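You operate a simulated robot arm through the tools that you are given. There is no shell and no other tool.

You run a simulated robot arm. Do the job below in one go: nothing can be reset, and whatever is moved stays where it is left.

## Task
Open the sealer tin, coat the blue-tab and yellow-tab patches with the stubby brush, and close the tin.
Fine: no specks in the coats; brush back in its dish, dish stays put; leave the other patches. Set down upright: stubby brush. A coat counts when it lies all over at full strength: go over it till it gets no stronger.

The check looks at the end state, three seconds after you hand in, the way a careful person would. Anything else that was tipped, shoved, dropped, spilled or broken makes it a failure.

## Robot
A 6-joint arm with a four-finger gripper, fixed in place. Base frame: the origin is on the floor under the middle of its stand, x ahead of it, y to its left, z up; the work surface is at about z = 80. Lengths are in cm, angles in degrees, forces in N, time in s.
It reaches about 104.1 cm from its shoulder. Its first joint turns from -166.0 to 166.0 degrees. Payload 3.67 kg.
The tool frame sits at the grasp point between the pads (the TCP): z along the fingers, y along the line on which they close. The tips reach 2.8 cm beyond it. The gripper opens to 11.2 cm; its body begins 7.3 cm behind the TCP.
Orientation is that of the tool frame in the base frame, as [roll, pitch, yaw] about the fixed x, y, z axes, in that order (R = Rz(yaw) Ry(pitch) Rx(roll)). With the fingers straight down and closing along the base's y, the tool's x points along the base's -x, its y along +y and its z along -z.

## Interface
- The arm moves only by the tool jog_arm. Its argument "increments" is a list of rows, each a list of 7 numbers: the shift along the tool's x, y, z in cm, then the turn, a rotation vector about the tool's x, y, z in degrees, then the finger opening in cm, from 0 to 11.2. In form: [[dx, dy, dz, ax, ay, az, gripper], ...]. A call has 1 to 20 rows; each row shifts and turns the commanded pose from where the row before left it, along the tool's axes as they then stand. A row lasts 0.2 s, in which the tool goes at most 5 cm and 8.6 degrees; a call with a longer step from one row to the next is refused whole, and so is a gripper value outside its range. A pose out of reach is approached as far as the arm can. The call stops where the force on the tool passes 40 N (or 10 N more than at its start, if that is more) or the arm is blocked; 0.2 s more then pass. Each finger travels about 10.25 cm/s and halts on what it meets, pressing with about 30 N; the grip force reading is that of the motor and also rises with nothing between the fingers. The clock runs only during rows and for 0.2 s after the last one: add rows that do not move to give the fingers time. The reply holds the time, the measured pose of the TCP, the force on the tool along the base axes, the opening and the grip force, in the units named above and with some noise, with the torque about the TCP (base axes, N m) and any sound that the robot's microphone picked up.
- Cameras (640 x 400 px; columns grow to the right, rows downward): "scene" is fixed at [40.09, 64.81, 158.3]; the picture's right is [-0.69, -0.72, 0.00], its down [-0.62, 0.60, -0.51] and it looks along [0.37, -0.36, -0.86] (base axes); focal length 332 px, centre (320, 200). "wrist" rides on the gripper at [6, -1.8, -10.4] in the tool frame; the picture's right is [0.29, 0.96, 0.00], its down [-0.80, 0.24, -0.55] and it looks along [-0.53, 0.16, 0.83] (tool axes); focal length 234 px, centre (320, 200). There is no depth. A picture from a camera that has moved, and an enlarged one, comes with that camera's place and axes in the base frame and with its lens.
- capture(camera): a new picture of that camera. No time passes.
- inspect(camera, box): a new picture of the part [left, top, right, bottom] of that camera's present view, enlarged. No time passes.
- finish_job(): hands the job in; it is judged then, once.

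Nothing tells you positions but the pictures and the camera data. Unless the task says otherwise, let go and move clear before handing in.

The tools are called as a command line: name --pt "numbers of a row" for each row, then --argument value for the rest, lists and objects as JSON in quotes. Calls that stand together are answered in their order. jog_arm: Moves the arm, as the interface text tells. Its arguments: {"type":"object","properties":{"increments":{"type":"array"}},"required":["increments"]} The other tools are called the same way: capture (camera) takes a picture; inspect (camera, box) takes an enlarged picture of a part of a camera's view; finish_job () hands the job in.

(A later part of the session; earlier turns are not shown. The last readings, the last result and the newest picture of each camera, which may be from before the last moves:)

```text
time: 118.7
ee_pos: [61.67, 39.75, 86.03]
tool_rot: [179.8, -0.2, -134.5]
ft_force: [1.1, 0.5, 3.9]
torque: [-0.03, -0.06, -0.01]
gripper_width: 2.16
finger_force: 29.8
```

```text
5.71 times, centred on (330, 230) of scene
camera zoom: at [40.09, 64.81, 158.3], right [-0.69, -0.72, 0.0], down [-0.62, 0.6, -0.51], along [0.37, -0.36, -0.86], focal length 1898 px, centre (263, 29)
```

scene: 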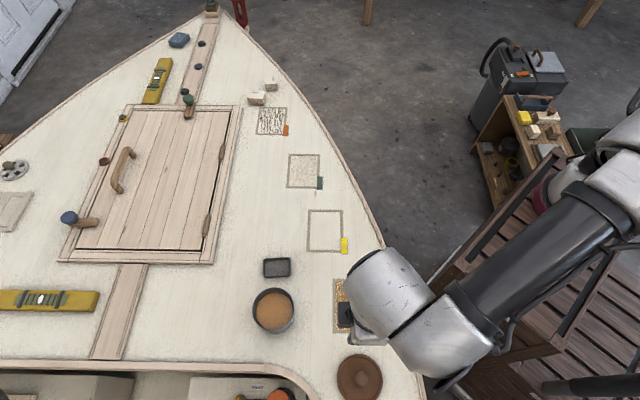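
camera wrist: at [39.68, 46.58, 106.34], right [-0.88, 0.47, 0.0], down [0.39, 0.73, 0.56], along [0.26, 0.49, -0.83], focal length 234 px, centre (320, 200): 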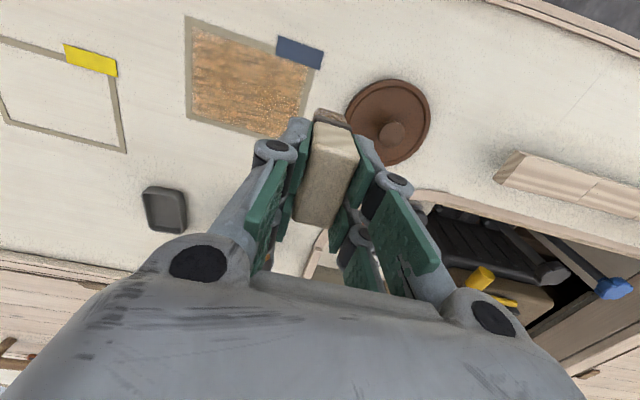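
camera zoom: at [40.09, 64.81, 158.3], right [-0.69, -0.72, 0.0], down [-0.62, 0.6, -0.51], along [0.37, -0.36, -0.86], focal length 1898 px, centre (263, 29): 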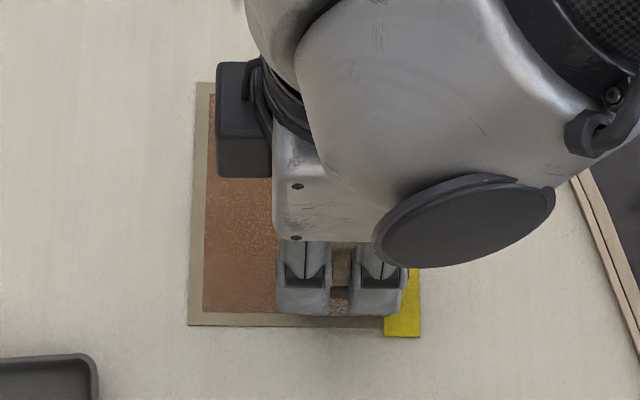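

The pale blob moves with the view, so it's just wet gloss; the coat looks even. I'll re-load once more for the second round on yellow.

jog_arm --pt "0 0 -1.0 0 0 0 1.0" --pt "0 0 -2.5 0 0 0 1.0" --pt "0 0 -3.5 0 0 0 1.0" --pt "0 0 -3.1 0 0 0 1.0" --pt "-1.5 2.0 0 0 0 0 1.0" --pt "-2.9 3.8 0 0 0 0 1.0" --pt "-3.0 3.9 0 0 0 0 1.0" --pt "-2.9 3.9 0 0 0 0 1.0" --pt "-2.52 3.38 0 0 0 0 1.0" --pt "0 0 1.5 0 0 0 1.0" --pt "0 0 1.8 0 0 0 1.0" --pt "0 0 1.4 0 0 0 1.0" --pt "0 0 0.4 0 0 0 1.0" --pt "0 0 0 0 0 0 1.0"

inspect --camera "scene" --box '[295, 195, 365, 265]'

inspect --camera "scene" --box '[290, 190, 390, 345]'

inspect --camera "wrist" --box '[250, 60, 390, 160]'

```text
time: 121.7
ee_pos: [58.61, 60.75, 91.01]
tool_rot: [179.9, -0.1, -134.5]
ft_force: [-0.6, -0.4, 5.0]
torque: [0.03, 0.09, -0.02]
gripper_width: 2.17
finger_force: 30.2
```

```text
5.71 times, centred on (330, 230) of scene
camera zoom: at [40.09, 64.81, 158.3], right [-0.69, -0.72, 0.0], down [-0.62, 0.6, -0.51], along [0.37, -0.36, -0.86], focal length 1898 px, centre (263, 29)
```

zoom: 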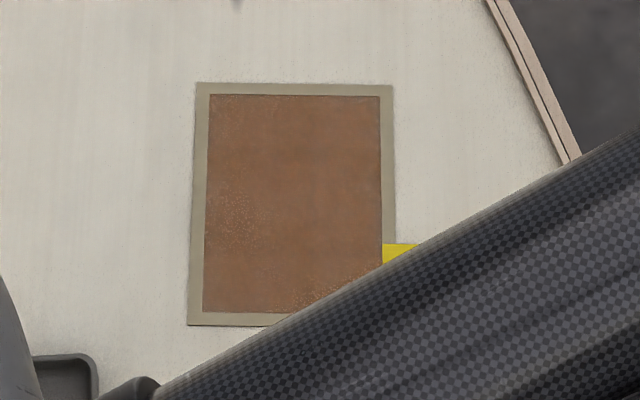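

```text
2.58 times, centred on (340, 268) of scene
camera zoom: at [40.09, 64.81, 158.3], right [-0.69, -0.72, 0.0], down [-0.62, 0.6, -0.51], along [0.37, -0.36, -0.86], focal length 857 px, centre (268, 26)
```

zoom: 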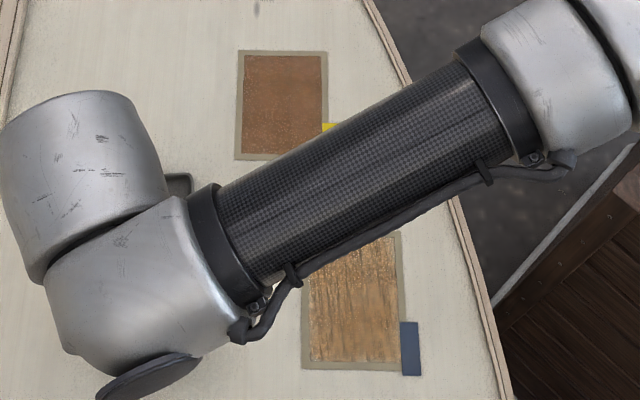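

```text
4.00 times, centred on (320, 110) of wrist
camera zoom: at [55.77, 55.35, 101.45], right [-0.88, 0.47, 0.0], down [0.39, 0.74, 0.55], along [0.26, 0.49, -0.83], focal length 937 px, centre (320, 560)
```

zoom: 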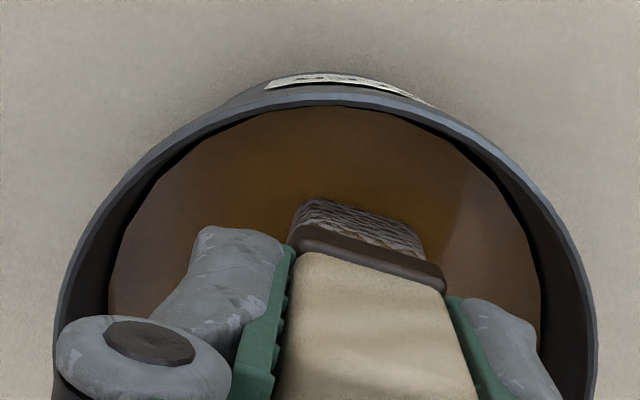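

Now I have a clear side-by-side: yellow is a smooth deep brown while blue turned lighter and streaked about 30 s after its first stroke. I'll hold the brush in the tin and just watch whether yellow changes by itself with time.

jog_arm --pt "0 0 0 0 0 0 1.0" --pt "0 0 0 0 0 0 1.0" --pt "0 0 0 0 0 0 1.0" --pt "0 0 0 0 0 0 1.0" --pt "0 0 0 0 0 0 1.0" --pt "0 0 0 0 0 0 1.0" --pt "0 0 0 0 0 0 1.0" --pt "0 0 0 0 0 0 1.0" --pt "0 0 0 0 0 0 1.0" --pt "0 0 0 0 0 0 1.0" --pt "0 0 0 0 0 0 1.0" --pt "0 0 0 0 0 0 1.0" --pt "0 0 0 0 0 0 1.0" --pt "0 0 0 0 0 0 1.0" --pt "0 0 0 0 0 0 1.0"

inspect --camera "scene" --box '[295, 195, 365, 265]'

```text
time: 124.9
ee_pos: [58.56, 60.66, 90.96]
tool_rot: [179.8, -0.1, -134.6]
ft_force: [1.4, 1.8, 12.2]
torque: [0.04, -0.08, -0.01]
gripper_width: 2.17
finger_force: 30.2
```

```text
5.71 times, centred on (330, 230) of scene
camera zoom: at [40.09, 64.81, 158.3], right [-0.69, -0.72, 0.0], down [-0.62, 0.6, -0.51], along [0.37, -0.36, -0.86], focal length 1898 px, centre (263, 29)
```

zoom: 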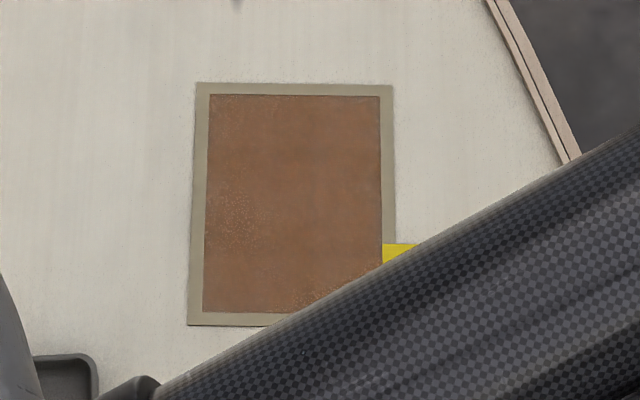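

jog_arm --pt "0 0 -0.05 0 0 0 1.0" --pt "0 0 0 0 0 0 1.0" --pt "0 0 0 0 0 0 1.0" --pt "0 0 0 0 0 0 1.0" --pt "0 0 0 0 0 0 1.0" --pt "0 0 0 0 0 0 1.0" --pt "0 0 0 0 0 0 1.0" --pt "0 0 0 0 0 0 1.0" --pt "0 0 0 0 0 0 1.0" --pt "0 0 0 0 0 0 1.0" --pt "0 0 0 0 0 0 1.0" --pt "0 0 0 0 0 0 1.0" --pt "0 0 0 0 0 0 1.0" --pt "0 0 0 0 0 0 1.0" --pt "0 0 0 0 0 0 1.0" --pt "0 0 0 0 0 0 1.0" --pt "0 0 0 0 0 0 1.0" --pt "0 0 0 0 0 0 1.0" --pt "0 0 0 0 0 0 1.0" --pt "0 0 0 0 0 0 1.0"

jog_arm --pt "0 0 0 0 0 0 1.0" --pt "0 0 0 0 0 0 1.0" --pt "0 0 0 0 0 0 1.0" --pt "0 0 0 0 0 0 1.0" --pt "0 0 0 0 0 0 1.0" --pt "0 0 0 0 0 0 1.0" --pt "0 0 0 0 0 0 1.0" --pt "0 0 0 0 0 0 1.0" --pt "0 0 0 0 0 0 1.0" --pt "0 0 0 0 0 0 1.0" --pt "0 0 0 0 0 0 1.0" --pt "0 0 0 0 0 0 1.0" --pt "0 0 0 0 0 0 1.0" --pt "0 0 0 0 0 0 1.0" --pt "0 0 0 0 0 0 1.0" --pt "0 0 0 0 0 0 1.0" --pt "0 0 0 0 0 0 1.0" --pt "0 0 0 0 0 0 1.0" --pt "0 0 0 0 0 0 1.0" --pt "0 0 0 0 0 0 1.0"

inspect --camera "scene" --box '[295, 195, 365, 265]'

```text
time: 129.1
ee_pos: [58.53, 60.77, 91.01]
tool_rot: [179.8, -0.2, -134.6]
ft_force: [-0.4, 0.6, -1.2]
torque: [0.0, 0.02, 0.02]
gripper_width: 2.17
finger_force: 29.9
```

```text
time: 133.3
ee_pos: [58.54, 60.75, 90.98]
tool_rot: [179.7, -0.2, -134.6]
ft_force: [-0.5, 0.6, -1.2]
torque: [0.0, 0.0, 0.03]
gripper_width: 2.16
finger_force: 29.7
```

```text
5.71 times, centred on (330, 230) of scene
camera zoom: at [40.09, 64.81, 158.3], right [-0.69, -0.72, 0.0], down [-0.62, 0.6, -0.51], along [0.37, -0.36, -0.86], focal length 1898 px, centre (263, 29)
```

zoom: 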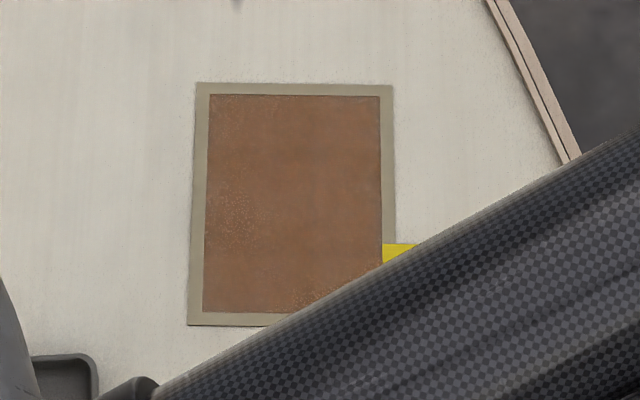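

jog_arm --pt "0 0 0 0 0 0 1.0" --pt "0 0 0 0 0 0 1.0" --pt "0 0 0 0 0 0 1.0" --pt "0 0 0 0 0 0 1.0" --pt "0 0 0 0 0 0 1.0" --pt "0 0 0 0 0 0 1.0" --pt "0 0 0 0 0 0 1.0" --pt "0 0 0 0 0 0 1.0" --pt "0 0 0 0 0 0 1.0" --pt "0 0 0 0 0 0 1.0" --pt "0 0 0 0 0 0 1.0" --pt "0 0 0 0 0 0 1.0" --pt "0 0 0 0 0 0 1.0" --pt "0 0 0 0 0 0 1.0" --pt "0 0 0 0 0 0 1.0" --pt "0 0 0 0 0 0 1.0" --pt "0 0 0 0 0 0 1.0" --pt "0 0 0 0 0 0 1.0" --pt "0 0 0 0 0 0 1.0" --pt "0 0 0 0 0 0 1.0"

jog_arm --pt "0 0 0 0 0 0 1.0" --pt "0 0 0 0 0 0 1.0" --pt "0 0 0 0 0 0 1.0" --pt "0 0 0 0 0 0 1.0" --pt "0 0 0 0 0 0 1.0" --pt "0 0 0 0 0 0 1.0" --pt "0 0 0 0 0 0 1.0" --pt "0 0 0 0 0 0 1.0" --pt "0 0 0 0 0 0 1.0" --pt "0 0 0 0 0 0 1.0" --pt "0 0 0 0 0 0 1.0" --pt "0 0 0 0 0 0 1.0" --pt "0 0 0 0 0 0 1.0" --pt "0 0 0 0 0 0 1.0" --pt "0 0 0 0 0 0 1.0" --pt "0 0 0 0 0 0 1.0" --pt "0 0 0 0 0 0 1.0" --pt "0 0 0 0 0 0 1.0" --pt "0 0 0 0 0 0 1.0" --pt "0 0 0 0 0 0 1.0"

inspect --camera "scene" --box '[295, 195, 365, 265]'

inspect --camera "scene" --box '[290, 190, 390, 345]'

```text
time: 137.5
ee_pos: [58.54, 60.79, 91.0]
tool_rot: [179.8, -0.1, -134.6]
ft_force: [0.0, -0.2, -0.8]
torque: [0.0, -0.02, 0.01]
gripper_width: 2.18
finger_force: 29.9
```

```text
time: 141.7
ee_pos: [58.58, 60.73, 91.03]
tool_rot: [179.8, -0.2, -134.5]
ft_force: [0.0, 0.2, 0.4]
torque: [0.04, 0.0, 0.02]
gripper_width: 2.14
finger_force: 30.0
```

```text
5.71 times, centred on (330, 230) of scene
camera zoom: at [40.09, 64.81, 158.3], right [-0.69, -0.72, 0.0], down [-0.62, 0.6, -0.51], along [0.37, -0.36, -0.86], focal length 1898 px, centre (263, 29)
```

zoom: 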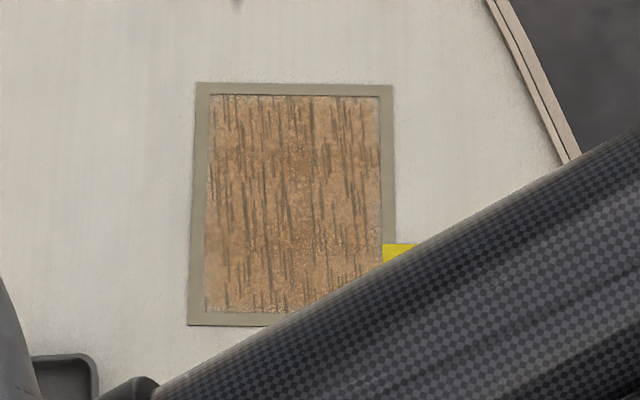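

```text
2.58 times, centred on (340, 268) of scene
camera zoom: at [40.09, 64.81, 158.3], right [-0.69, -0.72, 0.0], down [-0.62, 0.6, -0.51], along [0.37, -0.36, -0.86], focal length 857 px, centre (268, 26)
```

zoom: 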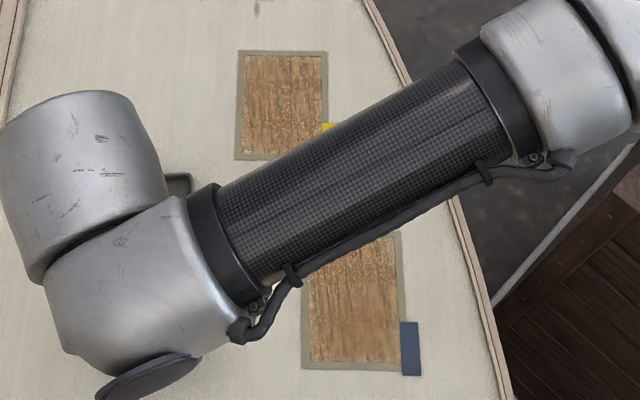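

Very informative: yellow changed to the same golden, dashed look on its own about 30 s after coating, so that's simply how this sealer looks once it sets – not a fault from my strokes. Let me look at both closely, then build the coats up evenly.

inspect --camera "scene" --box '[305, 205, 345, 255]'

inspect --camera "scene" --box '[335, 275, 375, 335]'

```text
8.00 times, centred on (325, 230) of scene
camera zoom: at [40.09, 64.81, 158.3], right [-0.69, -0.72, 0.0], down [-0.62, 0.6, -0.51], along [0.37, -0.36, -0.86], focal length 2657 px, centre (280, -40)
```

zoom: 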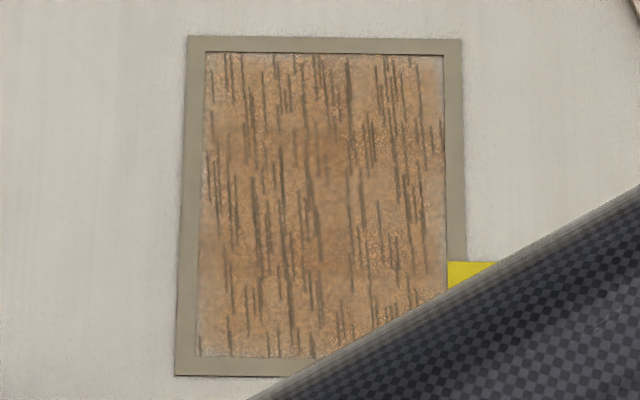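

```text
6.67 times, centred on (355, 305) of scene
camera zoom: at [40.09, 64.81, 158.3], right [-0.69, -0.72, 0.0], down [-0.62, 0.6, -0.51], along [0.37, -0.36, -0.86], focal length 2214 px, centre (87, -500)
```

zoom: 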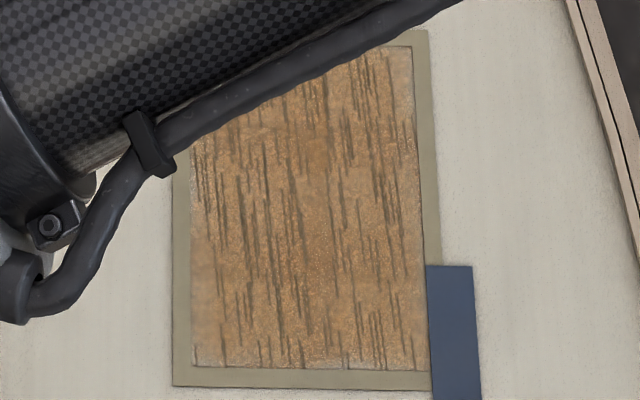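

Both show the same set pattern. I'll now give yellow a second full coat with the loaded brush – near, far and middle lanes – and compare once it sets.

jog_arm --pt "0 0 0.07 0 0 0 1.0" --pt "0 0 0 0 0 0 1.0" --pt "0 0 -0.57 0 0 0 1.0" --pt "0 0 -0.8 0 0 0 1.0" --pt "0 0 -1.2 0 0 0 1.0" --pt "0 0 -1.3 0 0 0 1.0" --pt "0 0 -1.2 0 0 0 1.0" --pt "0 0 0 0 0 0 1.0" --pt "1.05 -1.43 0 0 0 0 1.0" --pt "2.11 -2.855 0 0 0 0 1.0" --pt "2.53 -3.43 0 0 0 0 1.0" --pt "2.53 -3.43 0 0 0 0 1.0" --pt "2.53 -3.43 0 0 0 0 1.0" --pt "1.92 -2.595 0 0 0 0 1.0" --pt "0 0 2.5 0 0 0 1.0" --pt "0 0 3.5 0 0 0 1.0" --pt "0 0 2.5 0 0 0 1.0" --pt "0 0 1.0 0 0 0 1.0" --pt "0 0 0.25 0 0 0 1.0" --pt "0 0 0 0 0 0 1.0"

inspect --camera "wrist" --box '[120, 0, 440, 200]'

inspect --camera "scene" --box '[290, 190, 390, 345]'

```text
time: 145.9
ee_pos: [61.62, 39.62, 86.27]
tool_rot: [179.8, -0.2, -134.6]
ft_force: [-0.8, -0.7, -0.3]
torque: [-0.02, -0.01, 0.02]
gripper_width: 2.13
finger_force: 30.0
```

```text
2.00 times, centred on (280, 100) of wrist
camera zoom: at [58.99, 34.27, 96.75], right [-0.88, 0.47, 0.0], down [0.39, 0.74, 0.55], along [0.26, 0.49, -0.83], focal length 468 px, centre (400, 400)
```

zoom: 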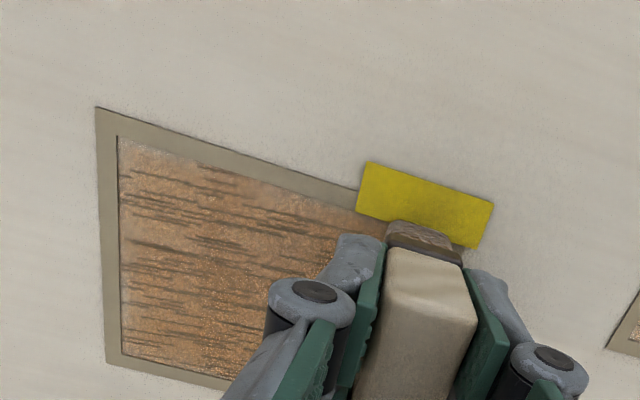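

```text
2.58 times, centred on (340, 268) of scene
camera zoom: at [40.09, 64.81, 158.3], right [-0.69, -0.72, 0.0], down [-0.62, 0.6, -0.51], along [0.37, -0.36, -0.86], focal length 857 px, centre (268, 26)
```

zoom: 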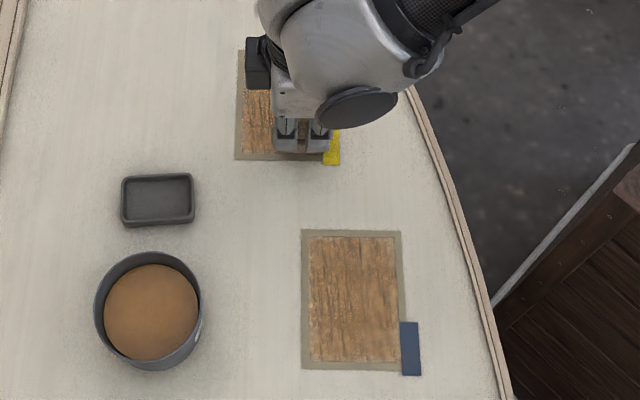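

Edges are the weakest areas, so this time I'll run slightly wider: the brush just lapping the tape on each side.

jog_arm --pt "0.2 0.2 0.04 0 0 0 1.0" --pt "0 0 0.04 0 0 0 1.0" --pt "0 0 0 0 0 0 1.0"

jog_arm --pt "0 0 0.04 0 0 0 1.0" --pt "0 0 0 0 0 0 1.0"

```text
time: 146.7
ee_pos: [61.49, 39.7, 86.26]
tool_rot: [179.8, -0.2, -134.6]
ft_force: [0.7, -0.1, -0.9]
torque: [-0.04, -0.01, 0.0]
gripper_width: 2.15
finger_force: 30.2
```

```text
time: 147.3
ee_pos: [61.54, 39.68, 86.22]
tool_rot: [179.8, -0.2, -134.5]
ft_force: [0.2, -0.4, -0.3]
torque: [-0.04, 0.02, 0.01]
gripper_width: 2.14
finger_force: 29.9
```

jog_arm --pt "0 0 0.06 0 0 0 1.0" --pt "0 0 0.04 0 0 0 1.0" --pt "0 0 0 0 0 0 1.0"

jog_arm --pt "0 0 0.05 0 0 0 1.0" --pt "0 0 0 0 0 0 1.0"

```text
time: 148.1
ee_pos: [61.54, 39.75, 86.19]
tool_rot: [179.7, -0.2, -134.6]
ft_force: [-0.9, 0.1, -1.0]
torque: [-0.04, -0.04, 0.0]
gripper_width: 2.15
finger_force: 29.5
```

```text
time: 148.7
ee_pos: [61.55, 39.64, 86.07]
tool_rot: [179.9, -0.2, -134.7]
ft_force: [-0.5, 0.6, -1.6]
torque: [0.0, 0.04, 0.01]
gripper_width: 2.16
finger_force: 30.3
```

jog_arm --pt "0 0 0.05 0 0 0 1.0" --pt "0 0 0 0 0 0 1.0"

jog_arm --pt "0 0 0.05 0 0 0 1.0" --pt "0 0 0 0 0 0 1.0"

```text
time: 149.3
ee_pos: [61.67, 39.69, 86.1]
tool_rot: [179.8, -0.1, -134.6]
ft_force: [-0.3, 0.0, 2.9]
torque: [-0.01, -0.02, 0.0]
gripper_width: 2.12
finger_force: 30.1
```

```text
time: 149.9
ee_pos: [61.6, 39.71, 86.03]
tool_rot: [179.8, -0.1, -134.6]
ft_force: [-1.5, 0.7, 7.9]
torque: [0.01, -0.02, 0.05]
gripper_width: 2.14
finger_force: 30.3
```

jog_arm --pt "0 -0.6 -0.005 0 0 0 1.0" --pt "0 -0.9 -0.006 0 0 0 1.0" --pt "0 -0.9 -0.006 0 0 0 1.0" --pt "0 -0.9 -0.006 0 0 0 1.0" --pt "0 -0.9 -0.006 0 0 0 1.0" --pt "0 -0.9 -0.006 0 0 0 1.0"

jog_arm --pt "0 -0.9 -0.003 0 0 0 1.0" --pt "0 -0.9 -0.003 0 0 0 1.0" --pt "0 -0.9 -0.003 0 0 0 1.0" --pt "0 -0.9 -0.003 0 0 0 1.0" --pt "0 -0.7 -0.003 0 0 0 1.0"

inspect --camera "wrist" --box '[220, 0, 500, 180]'

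inspect --camera "scene" --box '[295, 195, 365, 265]'

```text
time: 151.3
ee_pos: [65.18, 36.01, 86.06]
tool_rot: [179.8, 0.0, -134.7]
ft_force: [-2.8, 2.9, 8.6]
torque: [0.16, 0.03, 0.01]
gripper_width: 2.16
finger_force: 29.9
```

```text
time: 152.5
ee_pos: [68.23, 33.12, 86.01]
tool_rot: [179.8, -0.1, -134.6]
ft_force: [-4.0, 3.1, 13.3]
torque: [0.12, 0.15, -0.01]
gripper_width: 2.16
finger_force: 30.0
```

```text
2.22 times, centred on (360, 90) of wrist
camera zoom: at [65.38, 27.68, 96.43], right [-0.88, 0.47, 0.0], down [0.39, 0.74, 0.55], along [0.26, 0.49, -0.83], focal length 520 px, centre (231, 444)
```

zoom: 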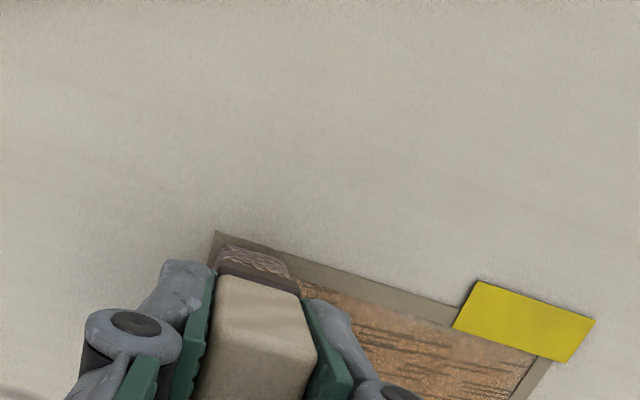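

```text
5.71 times, centred on (330, 230) of scene
camera zoom: at [40.09, 64.81, 158.3], right [-0.69, -0.72, 0.0], down [-0.62, 0.6, -0.51], along [0.37, -0.36, -0.86], focal length 1898 px, centre (263, 29)
```

zoom: 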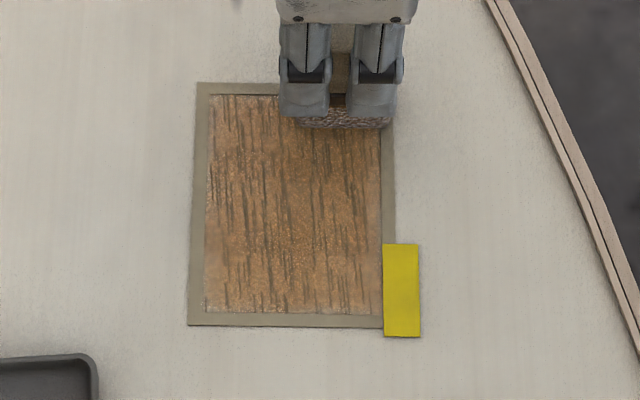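

jog_arm --pt "-1.4 0 0 0 0 0 1.0" --pt "-1.5 0 0 0 0 0 1.0" --pt "-1.5 0 0 0 0 0 1.0" --pt "0 0 0 0 0 0 1.0"

inspect --camera "wrist" --box '[220, 0, 500, 180]'

```text
time: 153.4
ee_pos: [71.05, 36.06, 85.99]
tool_rot: [179.7, -0.7, -134.7]
ft_force: [-10.6, -10.6, 19.4]
torque: [-0.45, 0.32, -0.15]
gripper_width: 2.17
finger_force: 29.6
stopped in row 4: the force on the tool passed its limit at 41 N (the readings are from after the stop); the commanded pose is now the measured one
```

```text
2.22 times, centred on (360, 90) of wrist
camera zoom: at [68.38, 30.64, 96.49], right [-0.88, 0.47, 0.01], down [0.4, 0.74, 0.55], along [0.25, 0.48, -0.84], focal length 520 px, centre (231, 444)
```

zoom: 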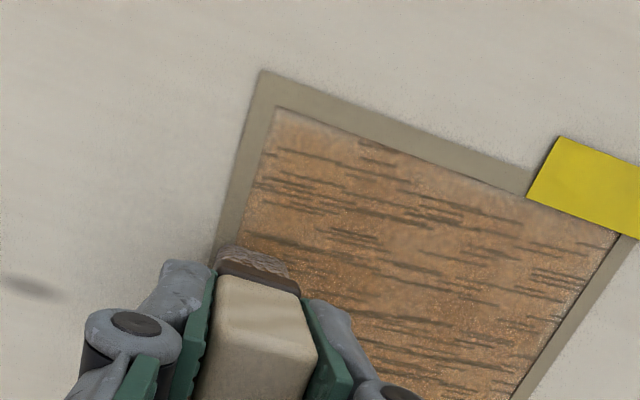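

The brush's far end bumped the raised tape edge, which tells me the brush must stay inside the frame (offsets between about −1.5 and +2.1 across). I'll back off a hair, level the tool, and stroke the far lane right along that edge.

jog_arm --pt "0.1 0.1 -0.06 -0.35 0.35 0 1.0" --pt "0 0 0 0 0 0 1.0"

jog_arm --pt "0 0 0.03 0 0 0 1.0" --pt "0 0 0 0 0 0 1.0"

```text
time: 154.0
ee_pos: [71.19, 36.02, 86.18]
tool_rot: [179.5, -1.0, -134.7]
ft_force: [1.7, -11.8, 15.5]
torque: [-0.56, -0.38, -0.27]
gripper_width: 2.16
finger_force: 30.3
```

```text
time: 154.6
ee_pos: [71.01, 36.12, 85.95]
tool_rot: [179.6, -0.8, -134.6]
ft_force: [2.5, -12.8, 19.9]
torque: [-0.47, -0.44, -0.27]
gripper_width: 2.18
finger_force: 30.1
```

I over-corrected the tilt; I'll lift slightly, set the orientation right, and re-seat.

jog_arm --pt "0 0 -0.3 0 0 0 1.0" --pt "0 0 0 0.35 -0.75 0 1.0" --pt "0 0 0 0 0 0 1.0"

inspect --camera "wrist" --box '[220, 0, 500, 180]'

```text
time: 155.4
ee_pos: [71.04, 36.15, 86.19]
tool_rot: [179.8, -0.1, -134.8]
ft_force: [-0.1, -1.4, -1.1]
torque: [-0.02, 0.01, 0.03]
gripper_width: 2.15
finger_force: 30.6
```

```text
2.22 times, centred on (360, 90) of wrist
camera zoom: at [68.28, 30.71, 96.62], right [-0.88, 0.47, 0.0], down [0.39, 0.74, 0.55], along [0.26, 0.49, -0.83], focal length 520 px, centre (231, 444)
```

zoom: 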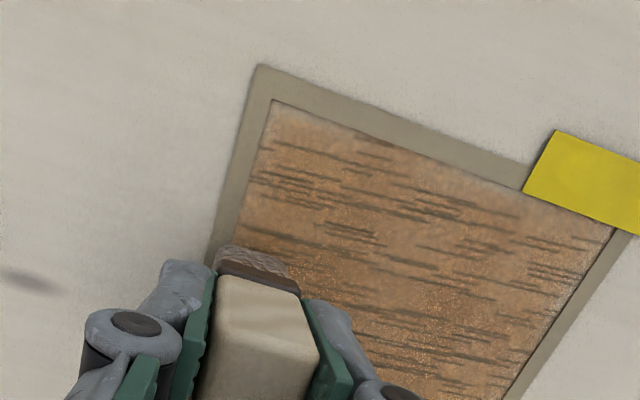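

jog_arm --pt "0.05 0.15 0.1 0 0 0 1.0" --pt "0 0 0.06 0 0 0 1.0" --pt "0 0 0 0 0 0 1.0"

jog_arm --pt "0 0 0.06 0 0 0 1.0" --pt "0 0 0 0 0 0 1.0"

jog_arm --pt "0 0 0.05 0 0 0 1.0" --pt "0 0 0 0 0 0 1.0"

```text
time: 156.2
ee_pos: [70.93, 36.07, 86.12]
tool_rot: [179.8, -0.2, -134.6]
ft_force: [-0.3, -0.2, -1.2]
torque: [-0.02, 0.05, 0.01]
gripper_width: 2.16
finger_force: 30.7
```

```text
time: 156.8
ee_pos: [70.97, 36.16, 86.1]
tool_rot: [179.7, -0.1, -134.8]
ft_force: [0.0, -0.7, 5.2]
torque: [0.05, -0.05, -0.02]
gripper_width: 2.15
finger_force: 30.0
```

```text
time: 157.4
ee_pos: [70.97, 36.07, 85.95]
tool_rot: [179.8, -0.2, -134.7]
ft_force: [-0.3, -3.0, 14.7]
torque: [0.1, -0.09, -0.05]
gripper_width: 2.16
finger_force: 29.7
```

jog_arm --pt "0 0.5 -0.02 0 -0.15 0 1.0" --pt "0 0.9 0.003 0 0 0 1.0" --pt "0 0.9 0.003 0 0 0 1.0" --pt "0 0.9 0.003 0 0 0 1.0" --pt "0 0.9 0.003 0 0 0 1.0"

jog_arm --pt "0 0.9 0.003 0 0 0 1.0" --pt "0 0.9 0.003 0 0 0 1.0" --pt "0 0.9 0.003 0 0 0 1.0" --pt "0 0.9 0.003 0 0 0 1.0" --pt "0 0.9 0.003 0 0 0 1.0" --pt "0 0.3 0 0 0 0 1.0"

inspect --camera "wrist" --box '[120, 0, 400, 180]'

```text
time: 158.6
ee_pos: [68.01, 39.13, 86.12]
tool_rot: [179.8, 0.0, -134.7]
ft_force: [4.1, -4.3, 17.4]
torque: [0.05, -0.39, -0.08]
gripper_width: 2.16
finger_force: 30.9
```

```text
time: 160.0
ee_pos: [64.55, 42.43, 85.98]
tool_rot: [179.7, -0.1, -134.7]
ft_force: [1.5, -6.7, 12.1]
torque: [-0.35, 0.06, 0.01]
gripper_width: 2.13
finger_force: 29.9
```

```text
2.22 times, centred on (260, 90) of wrist
camera zoom: at [61.82, 36.96, 96.41], right [-0.88, 0.47, 0.0], down [0.39, 0.73, 0.55], along [0.26, 0.49, -0.83], focal length 520 px, centre (453, 444)
```

zoom: 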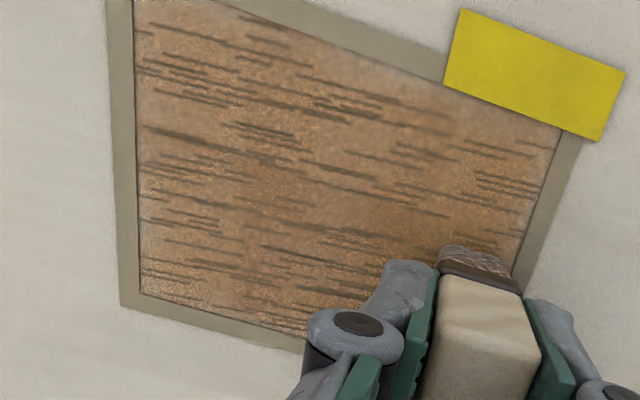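

jog_arm --pt "0.9 -0.1 -0.02 0 0 0 1.0" --pt "0.95 0 0 0 0 0 1.0" --pt "0 -0.8 -0.003 0 0 0 1.0" --pt "0 -0.9 -0.003 0 0 0 1.0" --pt "0 -0.9 -0.003 0 0 0 1.0" --pt "0 -0.9 -0.003 0 0 0 1.0" --pt "0 -0.9 -0.003 0 0 0 1.0"

jog_arm --pt "0 -0.9 -0.003 0 0 0 1.0" --pt "0 -0.9 -0.003 0 0 0 1.0" --pt "0 -0.9 -0.003 0 0 0 1.0" --pt "0 -0.9 -0.003 0 0 0 1.0" --pt "0 -0.7 0 0 0 0 1.0" --pt "0.9 0.1 0 0 0 0 1.0" --pt "0.9 0 0 0 0 0 1.0"

inspect --camera "wrist" --box '[220, 0, 500, 180]'

inspect --camera "scene" --box '[295, 195, 365, 265]'

```text
time: 161.6
ee_pos: [66.49, 37.81, 85.99]
tool_rot: [179.8, -0.1, -134.7]
ft_force: [-0.8, 1.0, 1.8]
torque: [-0.04, 0.14, -0.02]
gripper_width: 2.14
finger_force: 30.6
```

```text
time: 163.2
ee_pos: [68.18, 33.61, 85.98]
tool_rot: [179.8, 0.0, -134.7]
ft_force: [0.2, 1.1, 5.8]
torque: [-0.06, -0.02, 0.0]
gripper_width: 2.17
finger_force: 30.1
```

```text
2.22 times, centred on (360, 90) of wrist
camera zoom: at [65.4, 28.24, 96.41], right [-0.88, 0.47, 0.0], down [0.39, 0.73, 0.55], along [0.26, 0.49, -0.83], focal length 520 px, centre (231, 444)
```

zoom: 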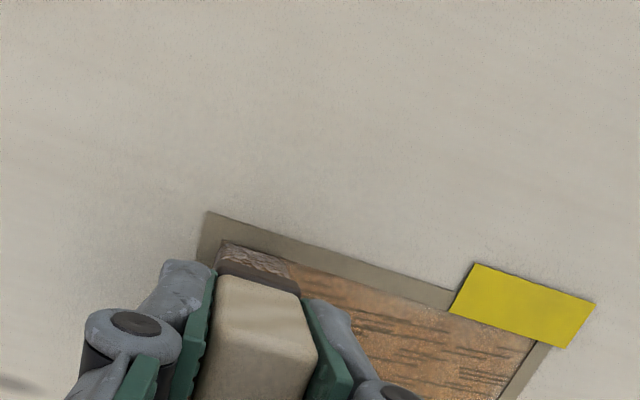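

```text
5.71 times, centred on (330, 230) of scene
camera zoom: at [40.09, 64.81, 158.3], right [-0.69, -0.72, 0.0], down [-0.62, 0.6, -0.51], along [0.37, -0.36, -0.86], focal length 1898 px, centre (263, 29)
```

zoom: 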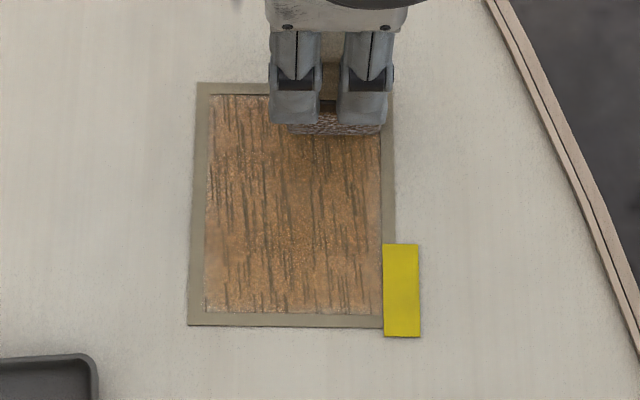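

jog_arm --pt "0 0.6 0.01 0 0 0 1.0" --pt "0 0.9 0.004 0 0 0 1.0" --pt "0 0.9 0.004 0 0 0 1.0" --pt "0 0.9 0.004 0 0 0 1.0" --pt "0 0.9 0.004 0 0 0 1.0" --pt "0 0.9 0.004 0 0 0 1.0"

jog_arm --pt "0 0.9 0.004 0 0 0 1.0" --pt "0 0.9 0.004 0 0 0 1.0" --pt "0 0.9 0.004 0 0 0 1.0" --pt "0 0.9 0.004 0 0 0 1.0" --pt "0 0.2 0 0 0 0 1.0"

inspect --camera "wrist" --box '[120, 0, 440, 200]'

```text
time: 164.6
ee_pos: [64.48, 37.26, 85.99]
tool_rot: [179.7, -0.1, -134.9]
ft_force: [1.4, -1.8, 6.3]
torque: [-0.11, -0.01, 0.04]
gripper_width: 2.18
finger_force: 29.9
```

```text
time: 165.8
ee_pos: [61.93, 39.93, 86.01]
tool_rot: [179.8, 0.0, -134.7]
ft_force: [2.5, -3.3, 9.7]
torque: [-0.17, -0.1, 0.06]
gripper_width: 2.15
finger_force: 30.0
```

```text
2.00 times, centred on (280, 100) of wrist
camera zoom: at [59.05, 34.5, 96.41], right [-0.88, 0.47, 0.0], down [0.39, 0.73, 0.55], along [0.26, 0.49, -0.83], focal length 468 px, centre (400, 400)
```

zoom: 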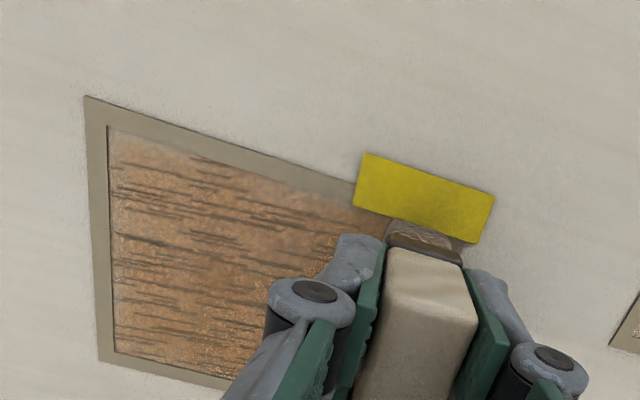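

Yellow's near edge has filled in. Next I'll re-load and give blue its second full coat, staying inside its tape.

jog_arm --pt "0 0 -1.0 0 0 0 1.0" --pt "0 0 -2.5 0 0 0 1.0" --pt "0 0 -3.5 0 0 0 1.0" --pt "0 0 -3.1 0 0 0 1.0" --pt "-1.5 2.05 0 0 0 0 1.0" --pt "-2.8 3.8 0 0 0 0 1.0" --pt "-2.9 4.0 0 0 0 0 1.0" --pt "-2.9 4.0 0 0 0 0 1.0" --pt "-2.36 3.2 0 0 0 0 1.0" --pt "0 0 1.5 0 0 0 1.0" --pt "0 0 1.8 0 0 0 1.0" --pt "0 0 1.3 0 0 0 1.0" --pt "0 0 0.3 0 0 0 1.0" --pt "0 0 0 0 0 0 1.0"

inspect --camera "wrist" --box '[250, 60, 390, 160]'

inspect --camera "scene" --box '[290, 190, 390, 345]'

inspect --camera "scene" --box '[305, 205, 345, 255]'

```text
time: 168.8
ee_pos: [58.51, 60.86, 91.27]
tool_rot: [179.8, 0.0, -134.7]
ft_force: [-0.5, 0.2, -1.0]
torque: [-0.01, 0.01, -0.01]
gripper_width: 2.14
finger_force: 30.2
```

```text
4.00 times, centred on (320, 110) of wrist
camera zoom: at [55.68, 55.37, 101.66], right [-0.88, 0.47, 0.0], down [0.39, 0.73, 0.55], along [0.26, 0.49, -0.83], focal length 937 px, centre (320, 560)
```

zoom: 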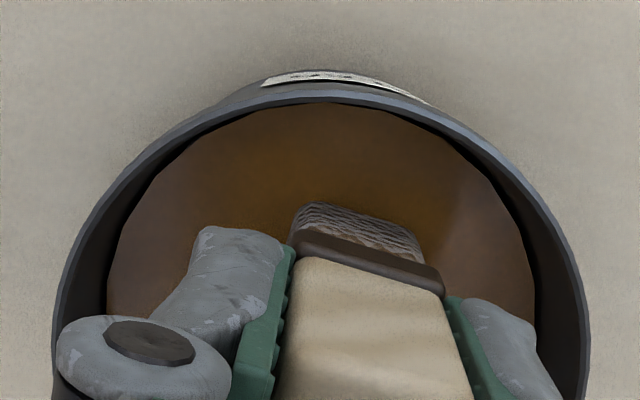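

```text
2.58 times, centred on (340, 268) of scene
camera zoom: at [40.09, 64.81, 158.3], right [-0.69, -0.72, 0.0], down [-0.62, 0.6, -0.51], along [0.37, -0.36, -0.86], focal length 857 px, centre (268, 26)
```

zoom: 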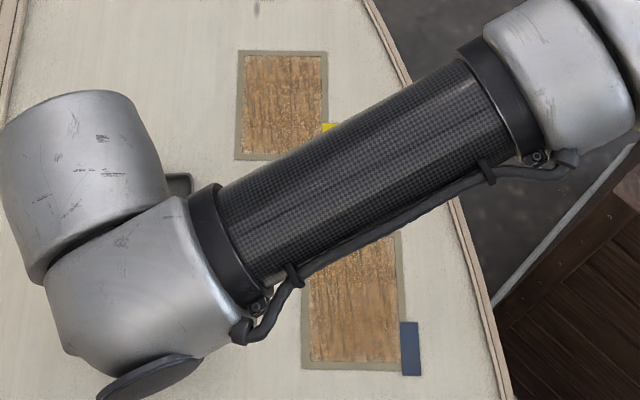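

```text
8.00 times, centred on (325, 230) of scene
camera zoom: at [40.09, 64.81, 158.3], right [-0.69, -0.72, 0.0], down [-0.62, 0.6, -0.51], along [0.37, -0.36, -0.86], focal length 2657 px, centre (280, -40)
```

zoom: 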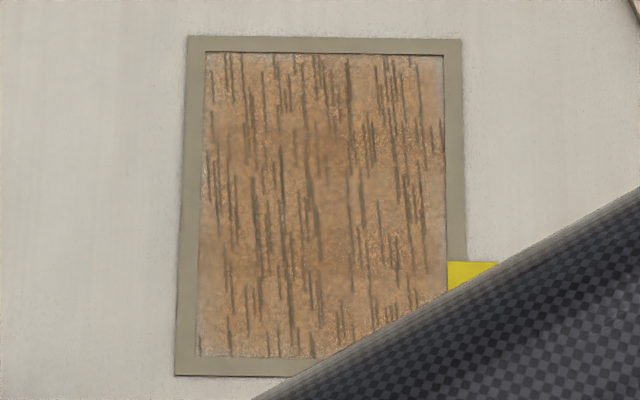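

jog_arm --pt "0 0 0.15 0 0 0 1.0" --pt "0 0 0.1 0 0 0 1.0" --pt "0 0 0 0 0 0 1.0"

jog_arm --pt "0 0 0.08 0 0 0 1.0" --pt "0 0 0 0 0 0 1.0"

jog_arm --pt "0 0 0.06 0 0 0 1.0" --pt "0 0 0 0 0 0 1.0"

```text
time: 169.6
ee_pos: [58.44, 60.76, 91.03]
tool_rot: [179.8, -0.1, -134.7]
ft_force: [0.2, -1.0, 1.9]
torque: [-0.02, 0.04, -0.02]
gripper_width: 2.17
finger_force: 30.0
```

```text
time: 170.2
ee_pos: [58.59, 60.81, 91.06]
tool_rot: [179.8, 0.1, -134.8]
ft_force: [-2.2, -3.5, 11.7]
torque: [-0.28, 0.09, 0.02]
gripper_width: 2.14
finger_force: 29.8
```

```text
time: 170.8
ee_pos: [58.64, 60.87, 91.07]
tool_rot: [179.8, 0.1, -134.8]
ft_force: [-1.7, -2.2, 20.6]
torque: [-0.27, 0.12, 0.03]
gripper_width: 2.13
finger_force: 30.1
```

jog_arm --pt "0 0 -0.5 0 0 0 1.0" --pt "0 0 -0.8 0 0 0 1.0" --pt "0 0 -1.2 0 0 0 1.0" --pt "0 0 -1.3 0 0 0 1.0" --pt "0 0 -1.2 0 0 0 1.0" --pt "0 0 0 0 0 0 1.0" --pt "1.6 0.15 0 0 0 0 1.0" --pt "3.4 0.32 0 0 0 0 1.0" --pt "3.8 0.36 0 0 0 0 1.0" --pt "3.8 0.36 0 0 0 0 1.0" --pt "3.8 0.36 0 0 0 0 1.0" --pt "2.55 0.24 0 0 0 0 1.0" --pt "0 0 2.5 0 0 0 1.0" --pt "0 0 3.5 0 0 0 1.0" --pt "0 0 2.3 0 0 0 1.0" --pt "0 0 1.1 0 0 0 1.0" --pt "0 0 0.3 0 0 0 1.0" --pt "0 0 0 0 0 0 1.0"

inspect --camera "wrist" --box '[120, 0, 440, 200]'

```text
time: 174.6
ee_pos: [43.89, 48.64, 86.21]
tool_rot: [179.8, 0.0, -134.6]
ft_force: [0.2, 0.8, -1.5]
torque: [0.02, -0.01, 0.03]
gripper_width: 2.16
finger_force: 29.4
```

```text
2.00 times, centred on (280, 100) of wrist
camera zoom: at [41.07, 43.16, 96.56], right [-0.88, 0.47, 0.0], down [0.39, 0.73, 0.55], along [0.26, 0.49, -0.83], focal length 468 px, centre (400, 400)
```

zoom: 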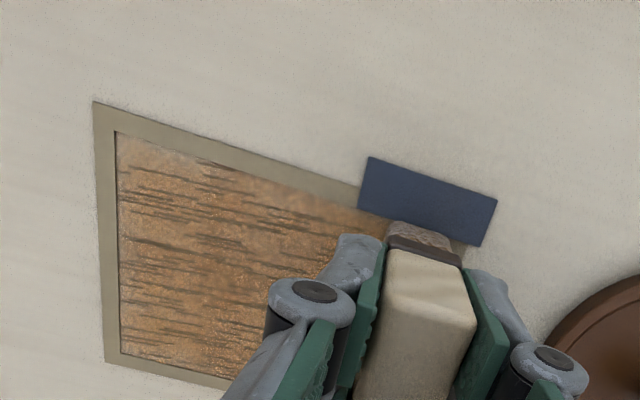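

jog_arm --pt "0 0 0.08 0 0 0 1.0" --pt "0 0 0.06 0 0 0 1.0" --pt "0 0 0 0 0 0 1.0"

jog_arm --pt "0 0 0.06 0 0 0 1.0" --pt "0 0 0 0 0 0 1.0"

jog_arm --pt "0 0 0.05 0 0 0 1.0" --pt "0 0 0 0 0 0 1.0"

```text
time: 175.4
ee_pos: [43.88, 48.73, 86.09]
tool_rot: [179.8, 0.1, -134.7]
ft_force: [0.8, -0.6, 0.1]
torque: [-0.03, -0.06, -0.01]
gripper_width: 2.15
finger_force: 29.5
```

```text
time: 176.0
ee_pos: [43.94, 48.53, 86.03]
tool_rot: [179.8, -0.1, -134.7]
ft_force: [-0.5, -3.8, 10.1]
torque: [-0.22, -0.01, 0.01]
gripper_width: 2.19
finger_force: 29.7
```

```text
time: 176.6
ee_pos: [43.94, 48.59, 86.04]
tool_rot: [179.9, 0.1, -134.5]
ft_force: [-1.0, -3.5, 20.6]
torque: [-0.29, 0.07, -0.03]
gripper_width: 2.16
finger_force: 30.0
```

jog_arm --pt "0 -0.6 -0.03 0 0 0 1.0" --pt "0 -0.9 -0.005 0 0 0 1.0" --pt "0 -0.9 -0.005 0 0 0 1.0" --pt "0 -0.9 -0.005 0 0 0 1.0" --pt "0 -0.9 -0.005 0 0 0 1.0" --pt "0 -0.9 -0.005 0 0 0 1.0"

jog_arm --pt "0 -0.9 -0.005 0 0 0 1.0" --pt "0 -0.9 -0.005 0 0 0 1.0" --pt "0 -0.9 -0.005 0 0 0 1.0" --pt "0 -0.9 -0.005 0 0 0 1.0" --pt "0 -0.2 0 0 0 0 1.0"

inspect --camera "scene" --box '[325, 270, 385, 340]'

inspect --camera "wrist" --box '[220, 0, 500, 180]'

```text
time: 178.0
ee_pos: [47.54, 45.04, 85.96]
tool_rot: [179.8, 0.1, -134.8]
ft_force: [-3.2, 4.4, 13.9]
torque: [0.2, 0.08, -0.01]
gripper_width: 2.12
finger_force: 29.9
```

```text
time: 179.2
ee_pos: [50.31, 42.32, 85.98]
tool_rot: [179.8, 0.0, -134.6]
ft_force: [-4.2, 3.2, 12.9]
torque: [0.17, 0.09, 0.01]
gripper_width: 2.18
finger_force: 30.0
```

```text
5.71 times, centred on (355, 305) of scene
camera zoom: at [40.09, 64.81, 158.3], right [-0.69, -0.72, 0.0], down [-0.62, 0.6, -0.51], along [0.37, -0.36, -0.86], focal length 1898 px, centre (120, -400)
```

zoom: 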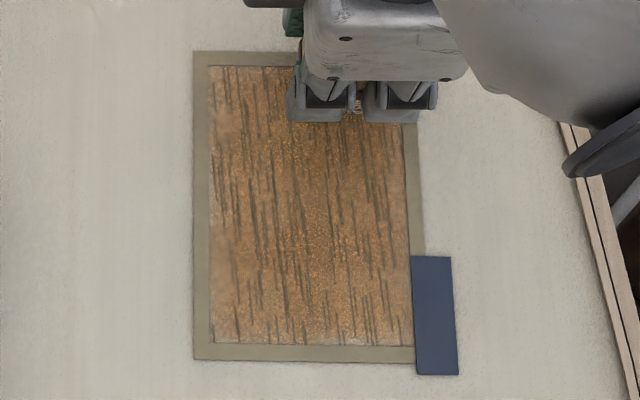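

```text
2.22 times, centred on (360, 90) of wrist
camera zoom: at [47.42, 36.92, 96.44], right [-0.88, 0.47, 0.0], down [0.39, 0.73, 0.55], along [0.26, 0.49, -0.83], focal length 520 px, centre (231, 444)
```

zoom: 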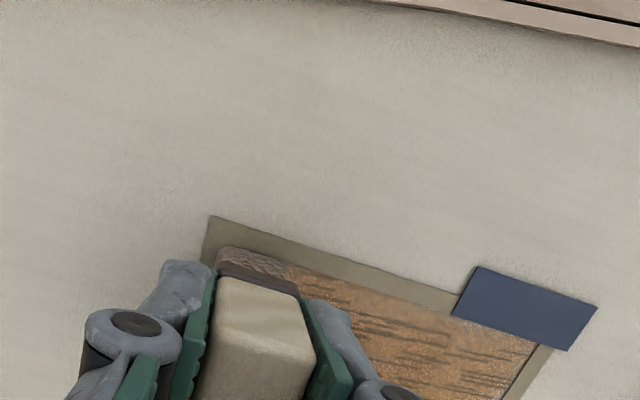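

Blue is getting browner on the near side. Now the far lane, carefully up to the far tape edge.

jog_arm --pt "-1.2 0.05 -0.03 0 0 0 1.0" --pt "-1.2 0 0 0 0 0 1.0" --pt "-1.1 0 0 0 0 0 1.0" --pt "0 0 0 0 0 0 1.0"

inspect --camera "wrist" --box '[220, 0, 500, 180]'

```text
time: 180.2
ee_pos: [52.76, 44.93, 86.04]
tool_rot: [179.8, 0.0, -134.7]
ft_force: [1.1, -0.2, -0.7]
torque: [0.03, 0.02, -0.01]
gripper_width: 2.16
finger_force: 29.7
```

```text
2.22 times, centred on (360, 90) of wrist
camera zoom: at [49.87, 39.44, 96.46], right [-0.88, 0.47, 0.0], down [0.39, 0.73, 0.55], along [0.26, 0.49, -0.83], focal length 520 px, centre (231, 444)
```

zoom: 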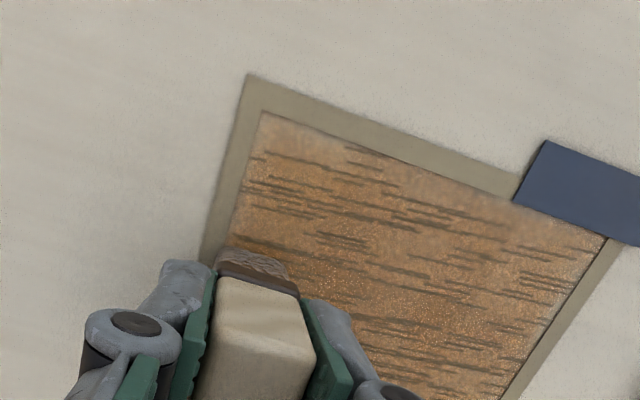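

jog_arm --pt "0 0 0.07 0 0 0 1.0" --pt "0 0 0 0 0 0 1.0"

jog_arm --pt "0 0 0.03 0 0 0 1.0" --pt "0 0 0 0 0 0 1.0"

```text
time: 180.8
ee_pos: [52.77, 44.89, 86.07]
tool_rot: [179.9, 0.0, -134.7]
ft_force: [0.5, -2.2, 7.8]
torque: [-0.14, -0.11, 0.0]
gripper_width: 2.15
finger_force: 29.9
```

```text
time: 181.4
ee_pos: [52.68, 44.92, 86.12]
tool_rot: [179.8, 0.1, -134.8]
ft_force: [0.1, -1.4, 15.1]
torque: [-0.12, -0.02, 0.0]
gripper_width: 2.15
finger_force: 30.2
```

jog_arm --pt "0 0.5 0 0 0 0 1.0" --pt "0 0.9 0.005 0 0 0 1.0" --pt "0 0.9 0.005 0 0 0 1.0" --pt "0 0.9 0.005 0 0 0 1.0" --pt "0 0.9 0.005 0 0 0 1.0"

jog_arm --pt "0 0.9 0.005 0 0 0 1.0" --pt "0 0.9 0.005 0 0 0 1.0" --pt "0 0.9 0.005 0 0 0 1.0" --pt "0 0.9 0.005 0 0 0 1.0" --pt "0 0.9 0.005 0 0 0 1.0" --pt "0 0.2 0 0 0 0 1.0"

inspect --camera "wrist" --box '[120, 0, 400, 180]'

```text
time: 182.6
ee_pos: [49.88, 47.61, 85.96]
tool_rot: [179.9, 0.0, -134.6]
ft_force: [6.6, -6.5, 22.9]
torque: [-0.33, -0.28, -0.03]
gripper_width: 2.11
finger_force: 30.1
```

```text
time: 184.0
ee_pos: [46.48, 51.16, 85.99]
tool_rot: [179.7, 0.1, -134.7]
ft_force: [8.3, -7.7, 29.8]
torque: [-0.43, -0.3, 0.02]
gripper_width: 2.13
finger_force: 30.1
```

```text
2.22 times, centred on (260, 90) of wrist
camera zoom: at [43.63, 45.63, 96.41], right [-0.88, 0.47, 0.0], down [0.39, 0.73, 0.56], along [0.26, 0.49, -0.83], focal length 520 px, centre (453, 444)
```

zoom: 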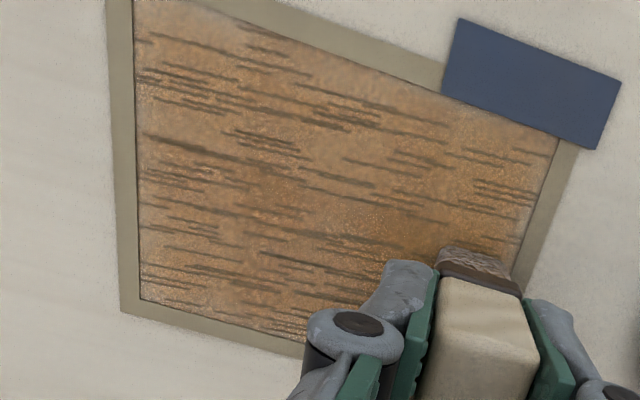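

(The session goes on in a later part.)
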